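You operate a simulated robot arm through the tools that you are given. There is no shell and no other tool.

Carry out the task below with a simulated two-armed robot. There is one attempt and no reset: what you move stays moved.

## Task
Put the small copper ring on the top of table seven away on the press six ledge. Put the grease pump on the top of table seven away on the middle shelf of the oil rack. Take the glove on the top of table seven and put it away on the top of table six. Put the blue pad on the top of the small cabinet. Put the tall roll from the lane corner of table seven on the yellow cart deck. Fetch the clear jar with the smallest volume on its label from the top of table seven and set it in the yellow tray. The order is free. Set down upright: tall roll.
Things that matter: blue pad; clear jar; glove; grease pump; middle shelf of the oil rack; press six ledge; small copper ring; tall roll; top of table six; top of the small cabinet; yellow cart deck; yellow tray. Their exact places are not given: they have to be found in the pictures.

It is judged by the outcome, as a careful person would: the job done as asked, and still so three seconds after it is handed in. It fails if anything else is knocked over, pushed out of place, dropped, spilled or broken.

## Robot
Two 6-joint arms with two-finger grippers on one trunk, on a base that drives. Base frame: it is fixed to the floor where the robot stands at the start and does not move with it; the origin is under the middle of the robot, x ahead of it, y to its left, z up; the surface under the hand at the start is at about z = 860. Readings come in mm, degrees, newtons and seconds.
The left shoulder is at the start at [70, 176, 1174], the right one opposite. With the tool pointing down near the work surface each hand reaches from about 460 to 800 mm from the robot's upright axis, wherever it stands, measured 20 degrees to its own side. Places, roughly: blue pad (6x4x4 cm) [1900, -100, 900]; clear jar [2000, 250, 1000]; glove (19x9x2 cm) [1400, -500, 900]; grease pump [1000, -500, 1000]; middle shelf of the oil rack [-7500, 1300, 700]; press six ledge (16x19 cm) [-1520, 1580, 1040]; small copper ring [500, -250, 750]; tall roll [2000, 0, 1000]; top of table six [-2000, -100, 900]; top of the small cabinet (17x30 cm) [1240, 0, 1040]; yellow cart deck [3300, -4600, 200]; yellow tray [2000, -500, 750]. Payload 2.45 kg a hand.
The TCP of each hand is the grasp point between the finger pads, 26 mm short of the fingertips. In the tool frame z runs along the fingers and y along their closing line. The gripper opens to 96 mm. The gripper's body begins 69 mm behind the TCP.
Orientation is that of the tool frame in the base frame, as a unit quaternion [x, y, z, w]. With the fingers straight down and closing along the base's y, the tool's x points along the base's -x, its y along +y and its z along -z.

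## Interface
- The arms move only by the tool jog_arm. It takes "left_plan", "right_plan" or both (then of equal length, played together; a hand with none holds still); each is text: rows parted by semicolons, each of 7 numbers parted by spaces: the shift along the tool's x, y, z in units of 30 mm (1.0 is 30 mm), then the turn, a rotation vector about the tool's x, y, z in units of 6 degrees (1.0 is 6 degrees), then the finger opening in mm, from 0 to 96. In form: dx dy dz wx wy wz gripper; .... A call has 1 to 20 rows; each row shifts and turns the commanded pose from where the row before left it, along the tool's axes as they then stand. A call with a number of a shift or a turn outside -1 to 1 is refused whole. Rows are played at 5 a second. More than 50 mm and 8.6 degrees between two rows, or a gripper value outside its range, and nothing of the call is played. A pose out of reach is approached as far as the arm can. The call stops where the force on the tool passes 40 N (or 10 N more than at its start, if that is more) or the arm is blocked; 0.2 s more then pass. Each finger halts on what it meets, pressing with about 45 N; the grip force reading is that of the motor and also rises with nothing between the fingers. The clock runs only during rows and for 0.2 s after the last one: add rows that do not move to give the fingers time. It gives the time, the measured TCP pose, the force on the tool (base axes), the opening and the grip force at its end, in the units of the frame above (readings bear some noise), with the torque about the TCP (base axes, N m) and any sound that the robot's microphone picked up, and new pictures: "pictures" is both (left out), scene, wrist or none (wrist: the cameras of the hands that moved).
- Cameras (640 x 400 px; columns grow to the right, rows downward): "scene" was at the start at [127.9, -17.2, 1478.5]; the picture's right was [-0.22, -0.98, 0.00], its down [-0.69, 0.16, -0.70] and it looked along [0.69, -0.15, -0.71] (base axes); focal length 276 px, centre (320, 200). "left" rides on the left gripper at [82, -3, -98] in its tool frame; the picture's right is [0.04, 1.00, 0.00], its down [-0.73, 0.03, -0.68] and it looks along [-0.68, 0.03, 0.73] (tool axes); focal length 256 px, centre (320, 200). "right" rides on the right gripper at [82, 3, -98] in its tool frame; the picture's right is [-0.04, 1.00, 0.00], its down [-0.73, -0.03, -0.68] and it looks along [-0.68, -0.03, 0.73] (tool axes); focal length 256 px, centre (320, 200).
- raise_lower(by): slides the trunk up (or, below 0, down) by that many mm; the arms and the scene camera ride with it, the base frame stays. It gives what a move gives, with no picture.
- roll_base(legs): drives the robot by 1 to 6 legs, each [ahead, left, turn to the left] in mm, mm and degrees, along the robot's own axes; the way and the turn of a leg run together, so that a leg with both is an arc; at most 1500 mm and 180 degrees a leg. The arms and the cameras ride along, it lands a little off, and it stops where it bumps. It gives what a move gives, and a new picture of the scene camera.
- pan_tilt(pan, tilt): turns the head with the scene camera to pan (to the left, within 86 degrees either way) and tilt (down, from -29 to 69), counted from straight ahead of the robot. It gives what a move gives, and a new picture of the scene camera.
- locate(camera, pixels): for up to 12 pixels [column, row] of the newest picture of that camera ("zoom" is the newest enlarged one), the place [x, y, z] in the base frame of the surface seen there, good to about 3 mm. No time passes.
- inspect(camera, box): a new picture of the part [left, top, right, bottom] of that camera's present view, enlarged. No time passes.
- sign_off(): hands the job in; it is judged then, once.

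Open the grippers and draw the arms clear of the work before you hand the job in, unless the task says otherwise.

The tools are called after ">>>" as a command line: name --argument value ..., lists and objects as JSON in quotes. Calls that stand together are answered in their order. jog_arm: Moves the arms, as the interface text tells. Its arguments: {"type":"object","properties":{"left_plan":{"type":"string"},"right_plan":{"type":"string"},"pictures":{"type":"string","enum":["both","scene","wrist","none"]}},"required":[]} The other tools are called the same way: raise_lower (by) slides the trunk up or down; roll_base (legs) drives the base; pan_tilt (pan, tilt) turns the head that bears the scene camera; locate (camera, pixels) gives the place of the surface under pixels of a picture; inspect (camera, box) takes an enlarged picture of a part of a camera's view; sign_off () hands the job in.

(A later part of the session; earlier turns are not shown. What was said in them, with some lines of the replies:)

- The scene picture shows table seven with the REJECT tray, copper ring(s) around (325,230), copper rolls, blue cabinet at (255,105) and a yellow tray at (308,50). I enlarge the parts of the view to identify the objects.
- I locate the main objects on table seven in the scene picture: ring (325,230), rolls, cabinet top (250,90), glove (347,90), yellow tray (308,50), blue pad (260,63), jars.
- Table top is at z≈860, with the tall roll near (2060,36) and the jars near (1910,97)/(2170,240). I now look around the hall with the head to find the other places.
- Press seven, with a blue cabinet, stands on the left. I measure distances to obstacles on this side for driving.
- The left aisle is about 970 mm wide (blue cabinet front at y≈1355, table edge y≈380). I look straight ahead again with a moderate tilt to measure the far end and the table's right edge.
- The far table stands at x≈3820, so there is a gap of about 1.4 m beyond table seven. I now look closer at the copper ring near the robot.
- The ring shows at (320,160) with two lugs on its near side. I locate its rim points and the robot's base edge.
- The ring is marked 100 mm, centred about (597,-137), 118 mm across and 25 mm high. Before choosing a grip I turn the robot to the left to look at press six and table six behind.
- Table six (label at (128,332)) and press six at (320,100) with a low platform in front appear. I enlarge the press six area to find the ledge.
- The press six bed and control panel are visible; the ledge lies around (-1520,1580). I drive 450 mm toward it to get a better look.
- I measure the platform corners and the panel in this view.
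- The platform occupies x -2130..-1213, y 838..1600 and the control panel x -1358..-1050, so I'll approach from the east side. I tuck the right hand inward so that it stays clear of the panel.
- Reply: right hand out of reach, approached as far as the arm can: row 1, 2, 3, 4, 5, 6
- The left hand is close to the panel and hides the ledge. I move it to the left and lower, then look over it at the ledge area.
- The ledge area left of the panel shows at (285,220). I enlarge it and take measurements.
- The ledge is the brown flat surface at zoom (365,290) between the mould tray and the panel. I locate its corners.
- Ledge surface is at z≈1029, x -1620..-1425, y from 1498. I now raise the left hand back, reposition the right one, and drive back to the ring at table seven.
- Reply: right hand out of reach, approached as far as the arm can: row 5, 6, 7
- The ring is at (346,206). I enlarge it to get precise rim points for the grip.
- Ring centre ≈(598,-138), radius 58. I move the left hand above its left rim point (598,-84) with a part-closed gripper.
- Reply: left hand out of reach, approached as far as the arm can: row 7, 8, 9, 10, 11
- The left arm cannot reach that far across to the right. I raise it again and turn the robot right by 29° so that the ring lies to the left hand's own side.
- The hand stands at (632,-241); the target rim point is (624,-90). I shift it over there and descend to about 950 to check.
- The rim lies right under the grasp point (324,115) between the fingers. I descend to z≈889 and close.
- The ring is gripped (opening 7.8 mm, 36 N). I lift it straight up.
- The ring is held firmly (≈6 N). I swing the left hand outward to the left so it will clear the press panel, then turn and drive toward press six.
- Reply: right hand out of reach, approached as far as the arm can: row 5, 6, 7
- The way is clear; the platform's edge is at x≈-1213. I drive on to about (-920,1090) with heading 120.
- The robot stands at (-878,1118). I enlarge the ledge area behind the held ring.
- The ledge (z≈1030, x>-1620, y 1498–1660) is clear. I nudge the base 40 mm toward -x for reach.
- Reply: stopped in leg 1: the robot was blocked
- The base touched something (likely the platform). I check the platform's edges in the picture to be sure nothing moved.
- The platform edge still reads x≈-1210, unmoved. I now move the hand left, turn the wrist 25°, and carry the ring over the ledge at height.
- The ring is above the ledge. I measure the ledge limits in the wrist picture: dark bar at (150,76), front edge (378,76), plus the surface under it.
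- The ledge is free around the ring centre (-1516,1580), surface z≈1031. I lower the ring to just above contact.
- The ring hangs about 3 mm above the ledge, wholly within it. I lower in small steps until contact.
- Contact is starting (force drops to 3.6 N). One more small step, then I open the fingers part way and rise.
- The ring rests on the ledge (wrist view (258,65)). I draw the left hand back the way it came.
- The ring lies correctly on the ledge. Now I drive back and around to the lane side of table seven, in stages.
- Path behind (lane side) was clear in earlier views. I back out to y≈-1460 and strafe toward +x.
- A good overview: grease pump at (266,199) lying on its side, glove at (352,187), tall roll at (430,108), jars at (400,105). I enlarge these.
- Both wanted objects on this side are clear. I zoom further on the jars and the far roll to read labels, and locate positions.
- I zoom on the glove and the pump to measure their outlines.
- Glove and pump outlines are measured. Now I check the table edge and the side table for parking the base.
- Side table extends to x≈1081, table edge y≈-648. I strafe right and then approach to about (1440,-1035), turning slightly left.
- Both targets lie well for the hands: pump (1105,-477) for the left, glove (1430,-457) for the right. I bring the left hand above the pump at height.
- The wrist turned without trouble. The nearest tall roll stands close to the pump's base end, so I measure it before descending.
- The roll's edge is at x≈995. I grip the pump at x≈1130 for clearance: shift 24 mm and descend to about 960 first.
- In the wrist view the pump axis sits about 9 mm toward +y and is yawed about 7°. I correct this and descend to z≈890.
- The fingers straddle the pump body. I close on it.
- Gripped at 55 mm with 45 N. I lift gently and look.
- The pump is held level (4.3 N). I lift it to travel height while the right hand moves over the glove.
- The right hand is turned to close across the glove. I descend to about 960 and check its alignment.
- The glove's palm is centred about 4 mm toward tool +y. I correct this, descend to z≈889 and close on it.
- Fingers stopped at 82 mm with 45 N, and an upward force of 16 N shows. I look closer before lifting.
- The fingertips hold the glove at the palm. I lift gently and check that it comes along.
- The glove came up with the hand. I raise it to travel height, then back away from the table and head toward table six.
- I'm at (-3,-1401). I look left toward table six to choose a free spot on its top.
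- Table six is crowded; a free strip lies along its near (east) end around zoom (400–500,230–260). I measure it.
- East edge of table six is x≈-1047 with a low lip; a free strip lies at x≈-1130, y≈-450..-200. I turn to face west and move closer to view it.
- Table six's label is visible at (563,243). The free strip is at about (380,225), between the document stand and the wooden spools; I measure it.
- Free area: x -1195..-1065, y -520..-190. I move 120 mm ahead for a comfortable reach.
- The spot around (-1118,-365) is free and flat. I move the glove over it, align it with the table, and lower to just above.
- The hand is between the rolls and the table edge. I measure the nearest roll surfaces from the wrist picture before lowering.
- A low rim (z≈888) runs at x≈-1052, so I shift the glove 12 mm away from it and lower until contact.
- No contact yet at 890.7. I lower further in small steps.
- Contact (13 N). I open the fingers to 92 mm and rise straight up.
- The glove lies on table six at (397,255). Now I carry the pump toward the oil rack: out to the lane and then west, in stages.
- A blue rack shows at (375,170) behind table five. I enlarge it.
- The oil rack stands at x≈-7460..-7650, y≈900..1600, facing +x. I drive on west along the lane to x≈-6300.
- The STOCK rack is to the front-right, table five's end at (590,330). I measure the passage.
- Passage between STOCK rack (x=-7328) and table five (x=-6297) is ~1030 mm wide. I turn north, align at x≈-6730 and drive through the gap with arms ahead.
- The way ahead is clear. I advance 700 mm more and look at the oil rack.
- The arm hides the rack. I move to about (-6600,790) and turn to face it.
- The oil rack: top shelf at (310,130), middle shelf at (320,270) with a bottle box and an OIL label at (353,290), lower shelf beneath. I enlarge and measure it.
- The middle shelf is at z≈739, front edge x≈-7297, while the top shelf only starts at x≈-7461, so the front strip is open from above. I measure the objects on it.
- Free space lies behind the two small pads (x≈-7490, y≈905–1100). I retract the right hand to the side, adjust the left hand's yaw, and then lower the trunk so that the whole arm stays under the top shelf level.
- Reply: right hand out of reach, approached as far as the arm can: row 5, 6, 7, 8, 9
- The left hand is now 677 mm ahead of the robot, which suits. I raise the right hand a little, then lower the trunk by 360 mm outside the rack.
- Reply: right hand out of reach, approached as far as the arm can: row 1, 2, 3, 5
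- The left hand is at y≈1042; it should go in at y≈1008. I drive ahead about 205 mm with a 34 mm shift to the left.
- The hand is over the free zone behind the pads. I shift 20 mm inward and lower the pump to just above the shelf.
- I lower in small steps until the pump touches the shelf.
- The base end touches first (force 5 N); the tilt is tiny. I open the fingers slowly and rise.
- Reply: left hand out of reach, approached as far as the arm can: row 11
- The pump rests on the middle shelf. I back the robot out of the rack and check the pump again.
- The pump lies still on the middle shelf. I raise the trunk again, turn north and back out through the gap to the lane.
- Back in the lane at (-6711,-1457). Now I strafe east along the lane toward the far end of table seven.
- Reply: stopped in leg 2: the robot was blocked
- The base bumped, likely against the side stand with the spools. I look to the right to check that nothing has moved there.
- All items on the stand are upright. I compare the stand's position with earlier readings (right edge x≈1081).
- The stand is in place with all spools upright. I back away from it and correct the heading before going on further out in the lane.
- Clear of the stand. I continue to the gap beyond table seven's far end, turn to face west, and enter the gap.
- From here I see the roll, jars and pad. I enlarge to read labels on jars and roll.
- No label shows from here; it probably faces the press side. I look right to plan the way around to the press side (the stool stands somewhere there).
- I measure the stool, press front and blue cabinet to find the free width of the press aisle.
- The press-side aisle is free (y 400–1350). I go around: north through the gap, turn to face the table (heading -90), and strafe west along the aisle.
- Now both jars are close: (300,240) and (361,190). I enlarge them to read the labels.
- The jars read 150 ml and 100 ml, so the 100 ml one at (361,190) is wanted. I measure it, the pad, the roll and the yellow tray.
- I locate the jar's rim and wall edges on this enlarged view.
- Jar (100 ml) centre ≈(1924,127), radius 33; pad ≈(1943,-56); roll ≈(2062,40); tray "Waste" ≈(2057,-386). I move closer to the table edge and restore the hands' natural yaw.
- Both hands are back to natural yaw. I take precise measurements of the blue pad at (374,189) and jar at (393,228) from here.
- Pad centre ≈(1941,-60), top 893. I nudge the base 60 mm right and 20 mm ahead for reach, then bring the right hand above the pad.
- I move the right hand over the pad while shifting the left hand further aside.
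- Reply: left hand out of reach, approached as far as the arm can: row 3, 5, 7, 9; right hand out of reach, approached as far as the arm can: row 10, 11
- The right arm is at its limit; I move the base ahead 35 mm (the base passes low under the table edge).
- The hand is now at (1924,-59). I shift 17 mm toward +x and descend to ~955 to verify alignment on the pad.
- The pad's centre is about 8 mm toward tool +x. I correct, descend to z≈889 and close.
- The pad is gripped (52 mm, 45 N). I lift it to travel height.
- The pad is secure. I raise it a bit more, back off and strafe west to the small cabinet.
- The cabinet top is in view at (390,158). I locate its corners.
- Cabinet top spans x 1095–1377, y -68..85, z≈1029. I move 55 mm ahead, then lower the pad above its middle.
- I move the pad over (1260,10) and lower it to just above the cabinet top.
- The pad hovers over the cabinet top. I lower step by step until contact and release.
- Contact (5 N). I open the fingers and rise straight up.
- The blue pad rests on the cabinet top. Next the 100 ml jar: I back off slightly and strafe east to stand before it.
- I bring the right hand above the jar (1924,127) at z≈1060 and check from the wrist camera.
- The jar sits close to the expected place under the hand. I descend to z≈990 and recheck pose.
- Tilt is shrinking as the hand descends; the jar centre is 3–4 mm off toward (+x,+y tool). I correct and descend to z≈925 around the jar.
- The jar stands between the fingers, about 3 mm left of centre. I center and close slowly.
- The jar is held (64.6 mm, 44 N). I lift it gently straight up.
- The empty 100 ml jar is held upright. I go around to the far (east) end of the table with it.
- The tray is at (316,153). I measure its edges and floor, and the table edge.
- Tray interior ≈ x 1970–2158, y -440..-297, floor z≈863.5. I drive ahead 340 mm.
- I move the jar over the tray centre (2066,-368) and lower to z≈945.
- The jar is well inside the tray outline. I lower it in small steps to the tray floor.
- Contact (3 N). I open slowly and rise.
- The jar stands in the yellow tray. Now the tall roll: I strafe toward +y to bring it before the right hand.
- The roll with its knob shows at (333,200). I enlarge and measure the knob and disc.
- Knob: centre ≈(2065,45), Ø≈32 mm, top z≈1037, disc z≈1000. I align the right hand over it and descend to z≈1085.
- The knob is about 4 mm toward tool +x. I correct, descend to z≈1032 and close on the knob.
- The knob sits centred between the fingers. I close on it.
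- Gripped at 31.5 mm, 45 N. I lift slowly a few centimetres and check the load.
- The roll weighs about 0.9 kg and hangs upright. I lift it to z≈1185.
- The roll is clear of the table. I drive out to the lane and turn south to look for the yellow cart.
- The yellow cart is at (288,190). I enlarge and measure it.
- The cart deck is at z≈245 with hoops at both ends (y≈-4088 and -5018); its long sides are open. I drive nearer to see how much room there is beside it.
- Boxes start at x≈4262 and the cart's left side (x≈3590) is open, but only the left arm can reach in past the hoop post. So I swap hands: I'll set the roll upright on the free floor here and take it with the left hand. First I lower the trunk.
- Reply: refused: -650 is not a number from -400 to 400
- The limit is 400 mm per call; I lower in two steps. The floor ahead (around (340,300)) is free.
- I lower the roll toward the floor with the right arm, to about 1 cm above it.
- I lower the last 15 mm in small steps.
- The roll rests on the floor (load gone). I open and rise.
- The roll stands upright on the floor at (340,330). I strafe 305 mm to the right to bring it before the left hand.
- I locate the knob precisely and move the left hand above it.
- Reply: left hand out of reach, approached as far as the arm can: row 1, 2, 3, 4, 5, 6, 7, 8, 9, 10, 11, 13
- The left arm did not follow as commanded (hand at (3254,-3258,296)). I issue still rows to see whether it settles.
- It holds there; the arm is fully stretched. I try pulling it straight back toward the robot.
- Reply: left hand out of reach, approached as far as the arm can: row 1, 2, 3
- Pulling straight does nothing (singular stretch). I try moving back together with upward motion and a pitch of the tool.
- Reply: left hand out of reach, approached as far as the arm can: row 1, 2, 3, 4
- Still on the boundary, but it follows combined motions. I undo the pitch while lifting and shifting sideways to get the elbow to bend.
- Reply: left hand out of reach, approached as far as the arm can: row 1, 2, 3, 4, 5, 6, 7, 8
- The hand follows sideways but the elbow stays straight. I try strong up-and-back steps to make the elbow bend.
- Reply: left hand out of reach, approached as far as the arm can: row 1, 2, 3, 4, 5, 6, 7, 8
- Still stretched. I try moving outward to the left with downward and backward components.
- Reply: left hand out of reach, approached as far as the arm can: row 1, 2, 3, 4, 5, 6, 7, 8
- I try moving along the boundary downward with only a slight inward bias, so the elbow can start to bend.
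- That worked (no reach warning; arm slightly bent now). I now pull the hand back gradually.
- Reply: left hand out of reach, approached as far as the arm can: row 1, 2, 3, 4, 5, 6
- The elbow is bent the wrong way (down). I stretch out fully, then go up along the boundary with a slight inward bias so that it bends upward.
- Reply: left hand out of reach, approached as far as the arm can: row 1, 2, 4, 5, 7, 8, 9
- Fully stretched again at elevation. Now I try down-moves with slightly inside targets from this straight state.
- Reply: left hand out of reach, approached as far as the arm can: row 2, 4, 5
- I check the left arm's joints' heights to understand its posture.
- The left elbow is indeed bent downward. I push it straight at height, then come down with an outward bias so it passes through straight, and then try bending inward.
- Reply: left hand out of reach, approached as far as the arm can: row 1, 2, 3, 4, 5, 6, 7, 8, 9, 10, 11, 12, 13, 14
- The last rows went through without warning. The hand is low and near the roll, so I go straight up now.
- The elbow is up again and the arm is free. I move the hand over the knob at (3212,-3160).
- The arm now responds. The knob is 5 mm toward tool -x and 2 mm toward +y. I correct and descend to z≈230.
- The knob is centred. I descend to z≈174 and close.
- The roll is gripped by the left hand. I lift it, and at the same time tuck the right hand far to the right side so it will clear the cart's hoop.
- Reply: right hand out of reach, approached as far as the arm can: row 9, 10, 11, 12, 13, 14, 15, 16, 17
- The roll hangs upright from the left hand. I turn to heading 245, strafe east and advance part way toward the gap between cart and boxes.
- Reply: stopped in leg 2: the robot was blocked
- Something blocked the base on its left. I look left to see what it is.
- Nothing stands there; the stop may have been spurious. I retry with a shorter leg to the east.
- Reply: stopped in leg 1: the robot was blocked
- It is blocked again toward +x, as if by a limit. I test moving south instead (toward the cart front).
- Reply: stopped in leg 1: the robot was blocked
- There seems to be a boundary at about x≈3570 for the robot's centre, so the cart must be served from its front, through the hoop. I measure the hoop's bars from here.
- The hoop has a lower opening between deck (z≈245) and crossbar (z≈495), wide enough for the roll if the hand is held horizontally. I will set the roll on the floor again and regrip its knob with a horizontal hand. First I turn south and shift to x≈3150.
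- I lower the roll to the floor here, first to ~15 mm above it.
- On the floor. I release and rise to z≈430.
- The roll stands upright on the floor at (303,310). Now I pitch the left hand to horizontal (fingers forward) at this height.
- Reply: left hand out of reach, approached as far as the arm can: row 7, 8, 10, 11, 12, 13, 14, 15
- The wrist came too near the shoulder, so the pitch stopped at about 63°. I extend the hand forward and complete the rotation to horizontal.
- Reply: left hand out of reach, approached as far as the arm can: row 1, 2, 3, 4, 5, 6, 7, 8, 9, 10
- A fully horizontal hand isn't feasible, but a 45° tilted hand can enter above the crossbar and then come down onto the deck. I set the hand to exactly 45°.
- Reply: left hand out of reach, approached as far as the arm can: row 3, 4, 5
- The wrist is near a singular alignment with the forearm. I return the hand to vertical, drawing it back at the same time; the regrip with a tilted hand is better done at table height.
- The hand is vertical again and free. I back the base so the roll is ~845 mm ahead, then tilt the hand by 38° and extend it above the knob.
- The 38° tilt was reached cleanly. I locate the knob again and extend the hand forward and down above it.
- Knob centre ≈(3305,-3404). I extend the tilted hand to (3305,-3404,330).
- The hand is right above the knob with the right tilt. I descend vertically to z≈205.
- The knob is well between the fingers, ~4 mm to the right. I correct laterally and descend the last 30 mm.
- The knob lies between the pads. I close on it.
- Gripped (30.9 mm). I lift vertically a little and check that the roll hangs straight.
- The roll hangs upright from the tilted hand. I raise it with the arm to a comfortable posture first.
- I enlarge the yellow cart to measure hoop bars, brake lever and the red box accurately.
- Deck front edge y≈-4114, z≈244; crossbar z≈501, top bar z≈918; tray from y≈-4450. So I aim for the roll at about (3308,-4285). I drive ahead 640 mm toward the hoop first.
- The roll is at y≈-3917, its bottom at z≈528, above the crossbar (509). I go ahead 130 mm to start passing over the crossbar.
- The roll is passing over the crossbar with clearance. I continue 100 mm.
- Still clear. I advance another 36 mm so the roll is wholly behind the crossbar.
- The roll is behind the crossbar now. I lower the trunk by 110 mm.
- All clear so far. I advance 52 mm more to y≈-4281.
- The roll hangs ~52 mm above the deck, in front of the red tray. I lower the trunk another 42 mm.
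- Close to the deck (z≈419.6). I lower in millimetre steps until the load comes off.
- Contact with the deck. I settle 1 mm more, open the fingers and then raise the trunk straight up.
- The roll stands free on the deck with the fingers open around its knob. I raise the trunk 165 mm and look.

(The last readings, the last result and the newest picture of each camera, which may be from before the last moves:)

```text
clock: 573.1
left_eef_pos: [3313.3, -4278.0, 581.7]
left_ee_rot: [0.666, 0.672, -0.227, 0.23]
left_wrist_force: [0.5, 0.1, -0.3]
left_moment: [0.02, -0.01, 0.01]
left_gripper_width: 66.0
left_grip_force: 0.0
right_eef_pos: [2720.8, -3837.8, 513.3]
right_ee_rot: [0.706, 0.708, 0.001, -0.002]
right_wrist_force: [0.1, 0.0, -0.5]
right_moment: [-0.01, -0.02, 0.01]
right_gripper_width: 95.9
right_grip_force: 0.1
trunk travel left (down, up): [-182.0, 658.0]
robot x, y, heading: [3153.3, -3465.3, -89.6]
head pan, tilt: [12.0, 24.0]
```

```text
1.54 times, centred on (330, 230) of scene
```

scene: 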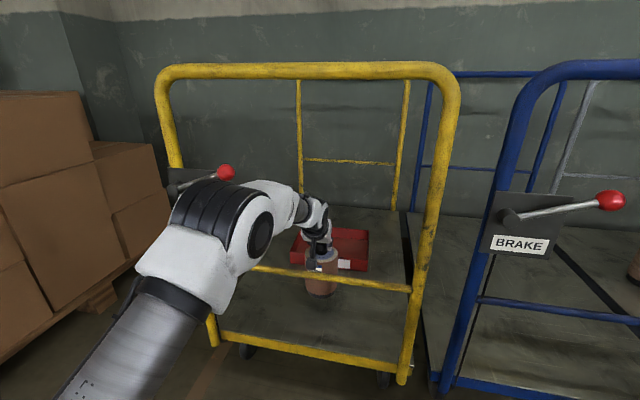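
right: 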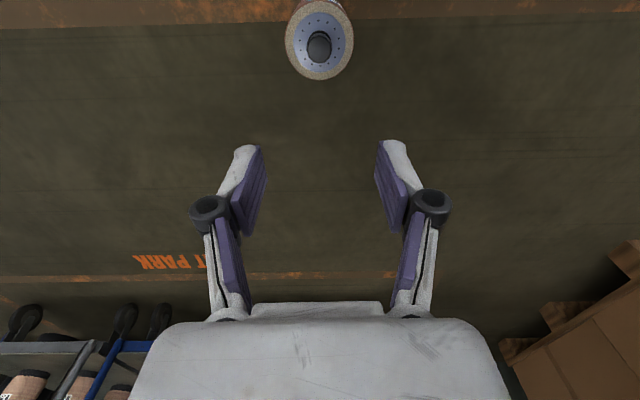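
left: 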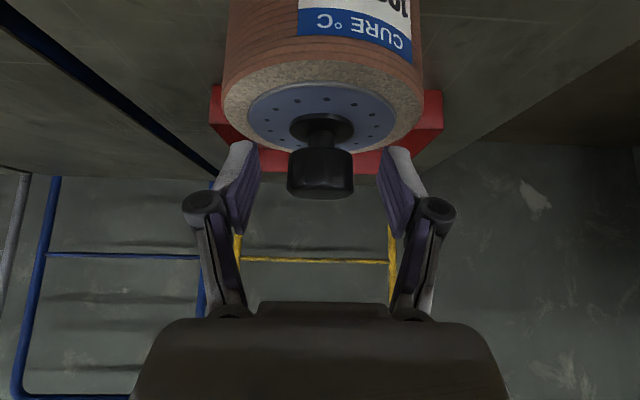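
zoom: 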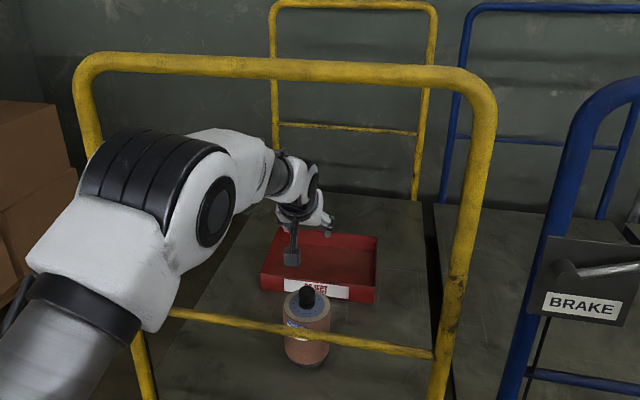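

The roll stands upright on the yellow cart's deck. I back the hand out through the opening.

>>> roll_base --legs '[[-250, 0, 0]]'

>>> roll_base --legs '[[-450, 0, 0]]'

>>> inspect --camera "scene" --box '[230, 100, 430, 300]'

```text
clock: 574.9
left_eef_pos: [3305.8, -4037.0, 582.3]
left_ee_rot: [0.668, 0.67, -0.228, 0.23]
left_wrist_force: [-0.1, 0.4, -0.3]
left_moment: [0.02, -0.03, 0.03]
left_gripper_width: 65.9
left_grip_force: 0.1
right_eef_pos: [2717.4, -3592.0, 512.5]
right_ee_rot: [0.71, 0.705, 0.001, -0.002]
right_wrist_force: [0.5, 0.8, 0.0]
right_moment: [-0.02, -0.01, -0.03]
right_gripper_width: 96.1
right_grip_force: 0.1
trunk travel left (down, up): [-182.0, 658.0]
robot x, y, heading: [3153.7, -3225.9, -90.5]
head pan, tilt: [12.0, 24.0]
```

scene: 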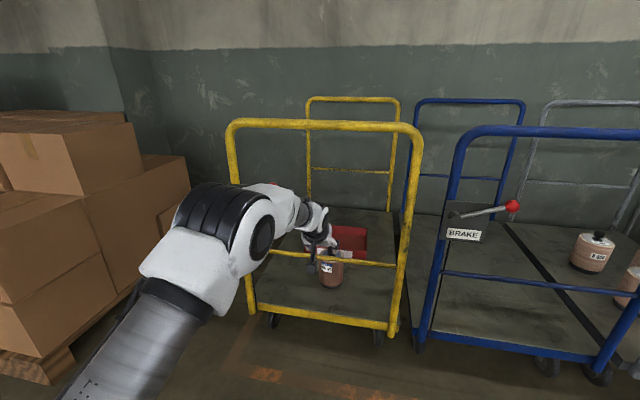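

```text
clock: 577.6
left_eef_pos: [3308.9, -3589.3, 581.4]
left_ee_rot: [0.67, 0.668, -0.228, 0.229]
left_wrist_force: [0.2, 1.2, 0.2]
left_moment: [0.03, 0.03, 0.01]
left_gripper_width: 66.0
left_grip_force: 0.0
right_eef_pos: [2720.4, -3144.1, 513.1]
right_ee_rot: [0.71, 0.705, 0.001, -0.002]
right_wrist_force: [0.3, 0.6, -0.1]
right_moment: [0.01, -0.02, 0.02]
right_gripper_width: 96.0
right_grip_force: 0.1
trunk travel left (down, up): [-182.0, 658.0]
robot x, y, heading: [3158.7, -2778.4, -90.3]
head pan, tilt: [12.0, 24.0]
```

scene: 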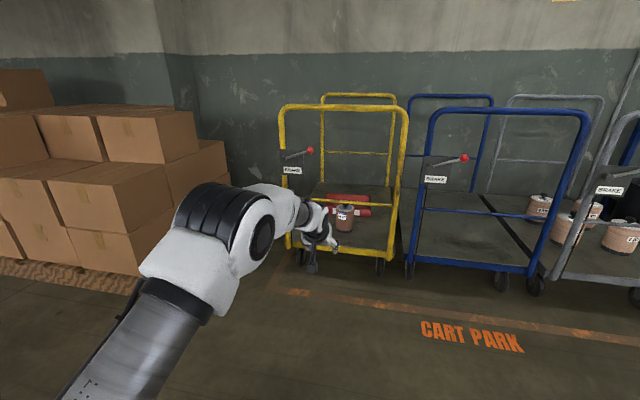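

```text
2.00 times, centred on (330, 200) of scene
```

zoom: 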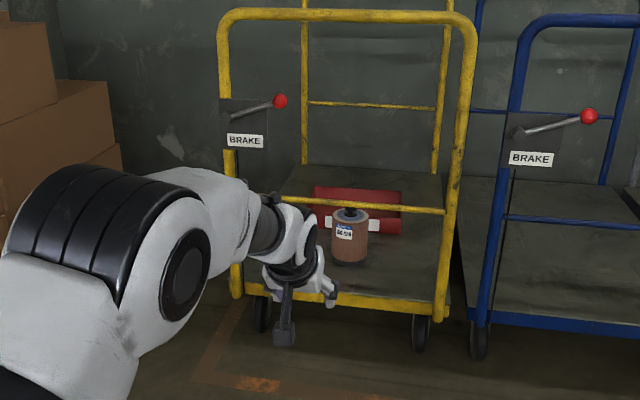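

The roll stands upright on the yellow cart deck. I open the left gripper fully, raise the trunk and turn around to check table seven before handing in.

>>> jog_arm --left_plan "0 0 -1 0 0 0 80; 0 0 -1 0 0 0 96; 0 0 0 0 0 0 96" --right_plan "0 0 0 0 0 0 96; 0 0 0 0 0 0 96; 0 0 0 0 0 0 96" --pictures "none"

>>> raise_lower --by 400

>>> roll_base --legs '[[0, 0, -155], [700, 0, 0]]'

>>> pan_tilt --pan 0 --tilt 20

```text
clock: 578.4
left_eef_pos: [3306.4, -3553.8, 631.2]
left_ee_rot: [0.67, 0.668, -0.228, 0.228]
left_wrist_force: [0.0, 0.5, 0.3]
left_moment: [-0.01, -0.02, 0.01]
left_gripper_width: 96.0
left_grip_force: 0.1
right_eef_pos: [2721.4, -3144.4, 514.2]
right_ee_rot: [0.709, 0.705, 0.001, -0.002]
right_wrist_force: [-0.6, 0.8, -0.5]
right_moment: [-0.03, 0.02, 0.01]
right_gripper_width: 96.0
right_grip_force: 0.1
trunk travel left (down, up): [-182.0, 658.0]
robot x, y, heading: [3156.8, -2780.2, -90.5]
head pan, tilt: [12.0, 24.0]
```

```text
clock: 582.3
left_eef_pos: [3306.3, -3554.1, 1030.4]
left_ee_rot: [0.67, 0.668, -0.229, 0.229]
left_wrist_force: [0.1, -0.6, -0.4]
left_moment: [-0.03, 0.01, 0.0]
left_gripper_width: 96.2
left_grip_force: 0.1
right_eef_pos: [2720.4, -3142.9, 912.6]
right_ee_rot: [0.71, 0.704, 0.001, -0.003]
right_wrist_force: [0.3, -0.8, 0.0]
right_moment: [0.02, 0.02, 0.01]
right_gripper_width: 95.9
right_grip_force: 0.1
trunk travel left (down, up): [-582.0, 258.0]
robot x, y, heading: [3159.5, -2780.4, -90.5]
head pan, tilt: [12.0, 24.0]
```

```text
clock: 592.4
left_eef_pos: [2388.3, -1508.5, 1029.5]
left_ee_rot: [0.8, -0.506, -0.273, -0.173]
left_wrist_force: [0.9, -0.2, -0.2]
left_moment: [-0.02, -0.03, 0.03]
left_gripper_width: 95.8
left_grip_force: 0.1
right_eef_pos: [3094.5, -1626.9, 913.5]
right_ee_rot: [0.844, -0.537, 0.002, 0.001]
right_wrist_force: [0.3, -0.2, 0.2]
right_moment: [-0.02, 0.0, 0.0]
right_gripper_width: 96.1
right_grip_force: 0.1
trunk travel left (down, up): [-582.0, 258.0]
robot x, y, heading: [2857.1, -2146.5, 115.3]
head pan, tilt: [12.0, 24.0]
```

scene: 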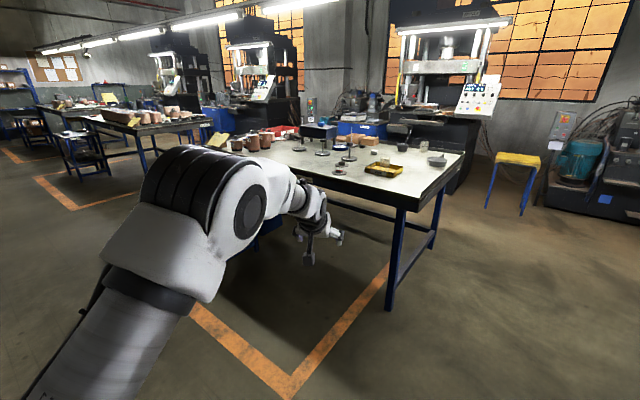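

```text
clock: 593.2
left_eef_pos: [2387.8, -1508.7, 1031.8]
left_ee_rot: [0.8, -0.505, -0.274, -0.172]
left_wrist_force: [0.5, -0.4, 0.6]
left_moment: [-0.04, 0.01, -0.02]
left_gripper_width: 96.2
left_grip_force: 0.1
right_eef_pos: [3095.3, -1625.8, 912.8]
right_ee_rot: [0.843, -0.538, 0.003, 0.0]
right_wrist_force: [0.1, -0.3, -0.4]
right_moment: [0.02, 0.02, 0.02]
right_gripper_width: 96.0
right_grip_force: 0.0
trunk travel left (down, up): [-582.0, 258.0]
robot x, y, heading: [2857.7, -2144.6, 115.1]
head pan, tilt: [0.0, 20.0]
```

scene: 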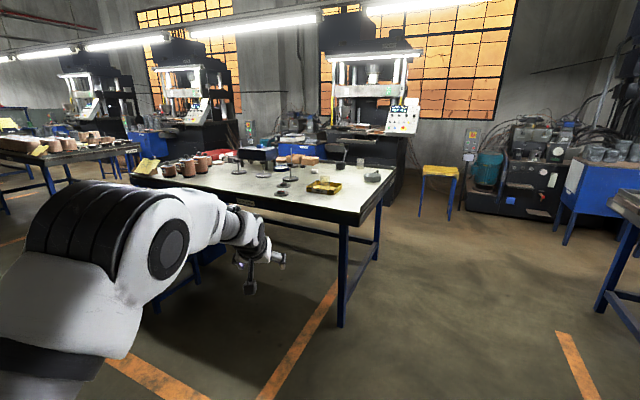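

Table seven is in view at (290,190). I enlarge it to verify the jar in the tray and the pad on the cabinet.

>>> inspect --camera "scene" --box '[130, 130, 400, 225]'

>>> inspect --camera "scene" --box '[230, 135, 330, 205]'

```text
2.37 times, centred on (265, 178) of scene
```

zoom: 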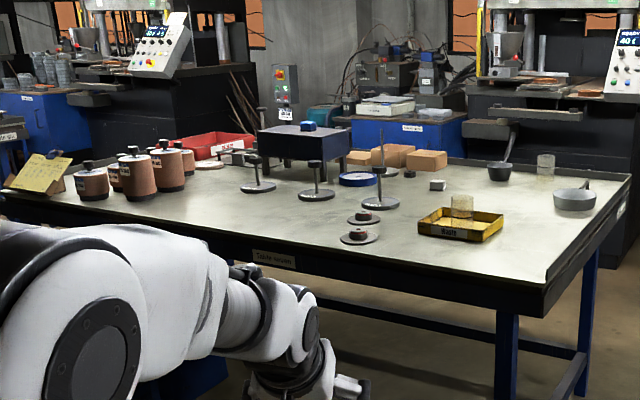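

```text
5.71 times, centred on (280, 170) of scene
```

zoom: 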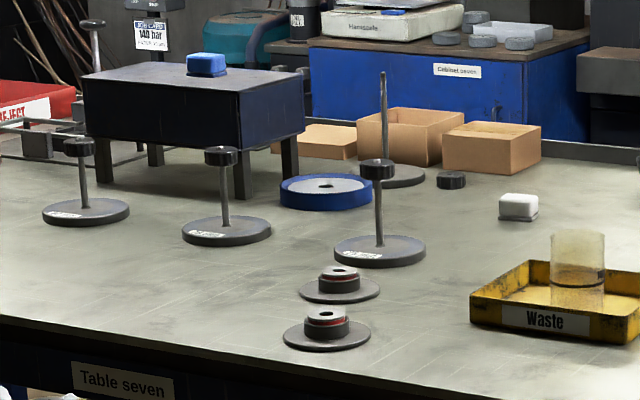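

The jar stands in the yellow tray and the pad on the small cabinet. One last look at the side stand I touched earlier.

>>> pan_tilt --pan 52 --tilt 12

>>> inspect --camera "scene" --box '[260, 120, 500, 260]'

```text
clock: 594.4
left_eef_pos: [2388.0, -1509.0, 1031.3]
left_ee_rot: [0.8, -0.505, -0.273, -0.173]
left_wrist_force: [0.6, -0.2, 0.0]
left_moment: [-0.01, 0.02, 0.0]
left_gripper_width: 96.1
left_grip_force: 0.1
right_eef_pos: [3094.9, -1627.6, 912.8]
right_ee_rot: [0.843, -0.538, 0.003, 0.001]
right_wrist_force: [-0.1, -0.1, 0.0]
right_moment: [0.04, -0.01, -0.05]
right_gripper_width: 96.0
right_grip_force: 0.0
trunk travel left (down, up): [-582.0, 258.0]
robot x, y, heading: [2857.8, -2146.0, 114.9]
head pan, tilt: [52.0, 12.0]
```

scene: 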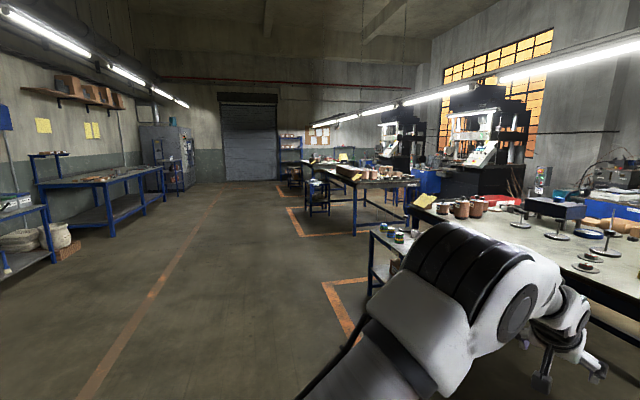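

```text
2.67 times, centred on (380, 190) of scene
```

zoom: 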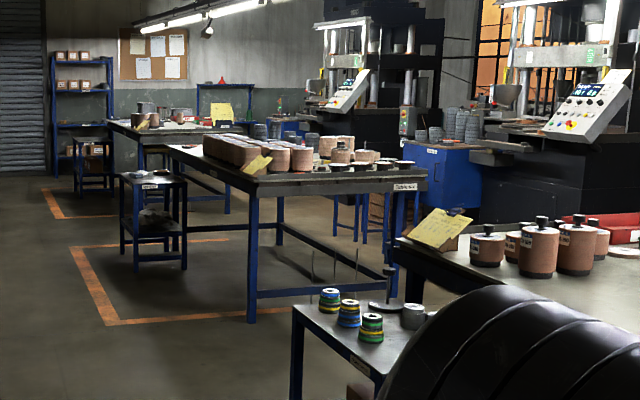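

Everything is placed, both grippers are open and the arms are clear of the work, so I hand the job in.

>>> sign_off

```text
The job is handed in.
```

All six items are placed and the job is handed in. Both grippers are open and the arms are clear of the work.

| Item | Where it is now |
|---|---|
| Small copper ring (marked 100 mm) | Flat on the press six ledge |
| Grease pump | Lying on its side on the oil rack's middle shelf, behind the two small pads |
| Glove | Top of table six, near its east end |
| Blue pad | Top of the small cabinet |
| Clear jar | Upright in the yellow tray |
| Tall roll | Upright on the yellow cart deck, in front of the red tray |

- **Jar choice:** the two clear jars I could see on table seven read 150 ml and 100 ml. I took the 100 ml one.
- **Roll choice:** there are three tall rolls on table seven, and two of them stand in the group on the lane side. I took the one at the far end marked 160-170, because only that one matched the rough place you gave. If "lane corner" meant one of the grouped rolls, this is the wrong roll.
- **Roll handling:** I set the roll down on the floor twice, upright both times, to change grip before it went through the cart's front hoop.
- **Bumps:** the base touched the low platform at press six and the spool stand by table seven. The platform's edge measured unmoved, and the spools on the stand stayed upright.

Before handing in I looked again at the jar, the pad and the roll. The ring, pump and glove I last saw when I set each one down.
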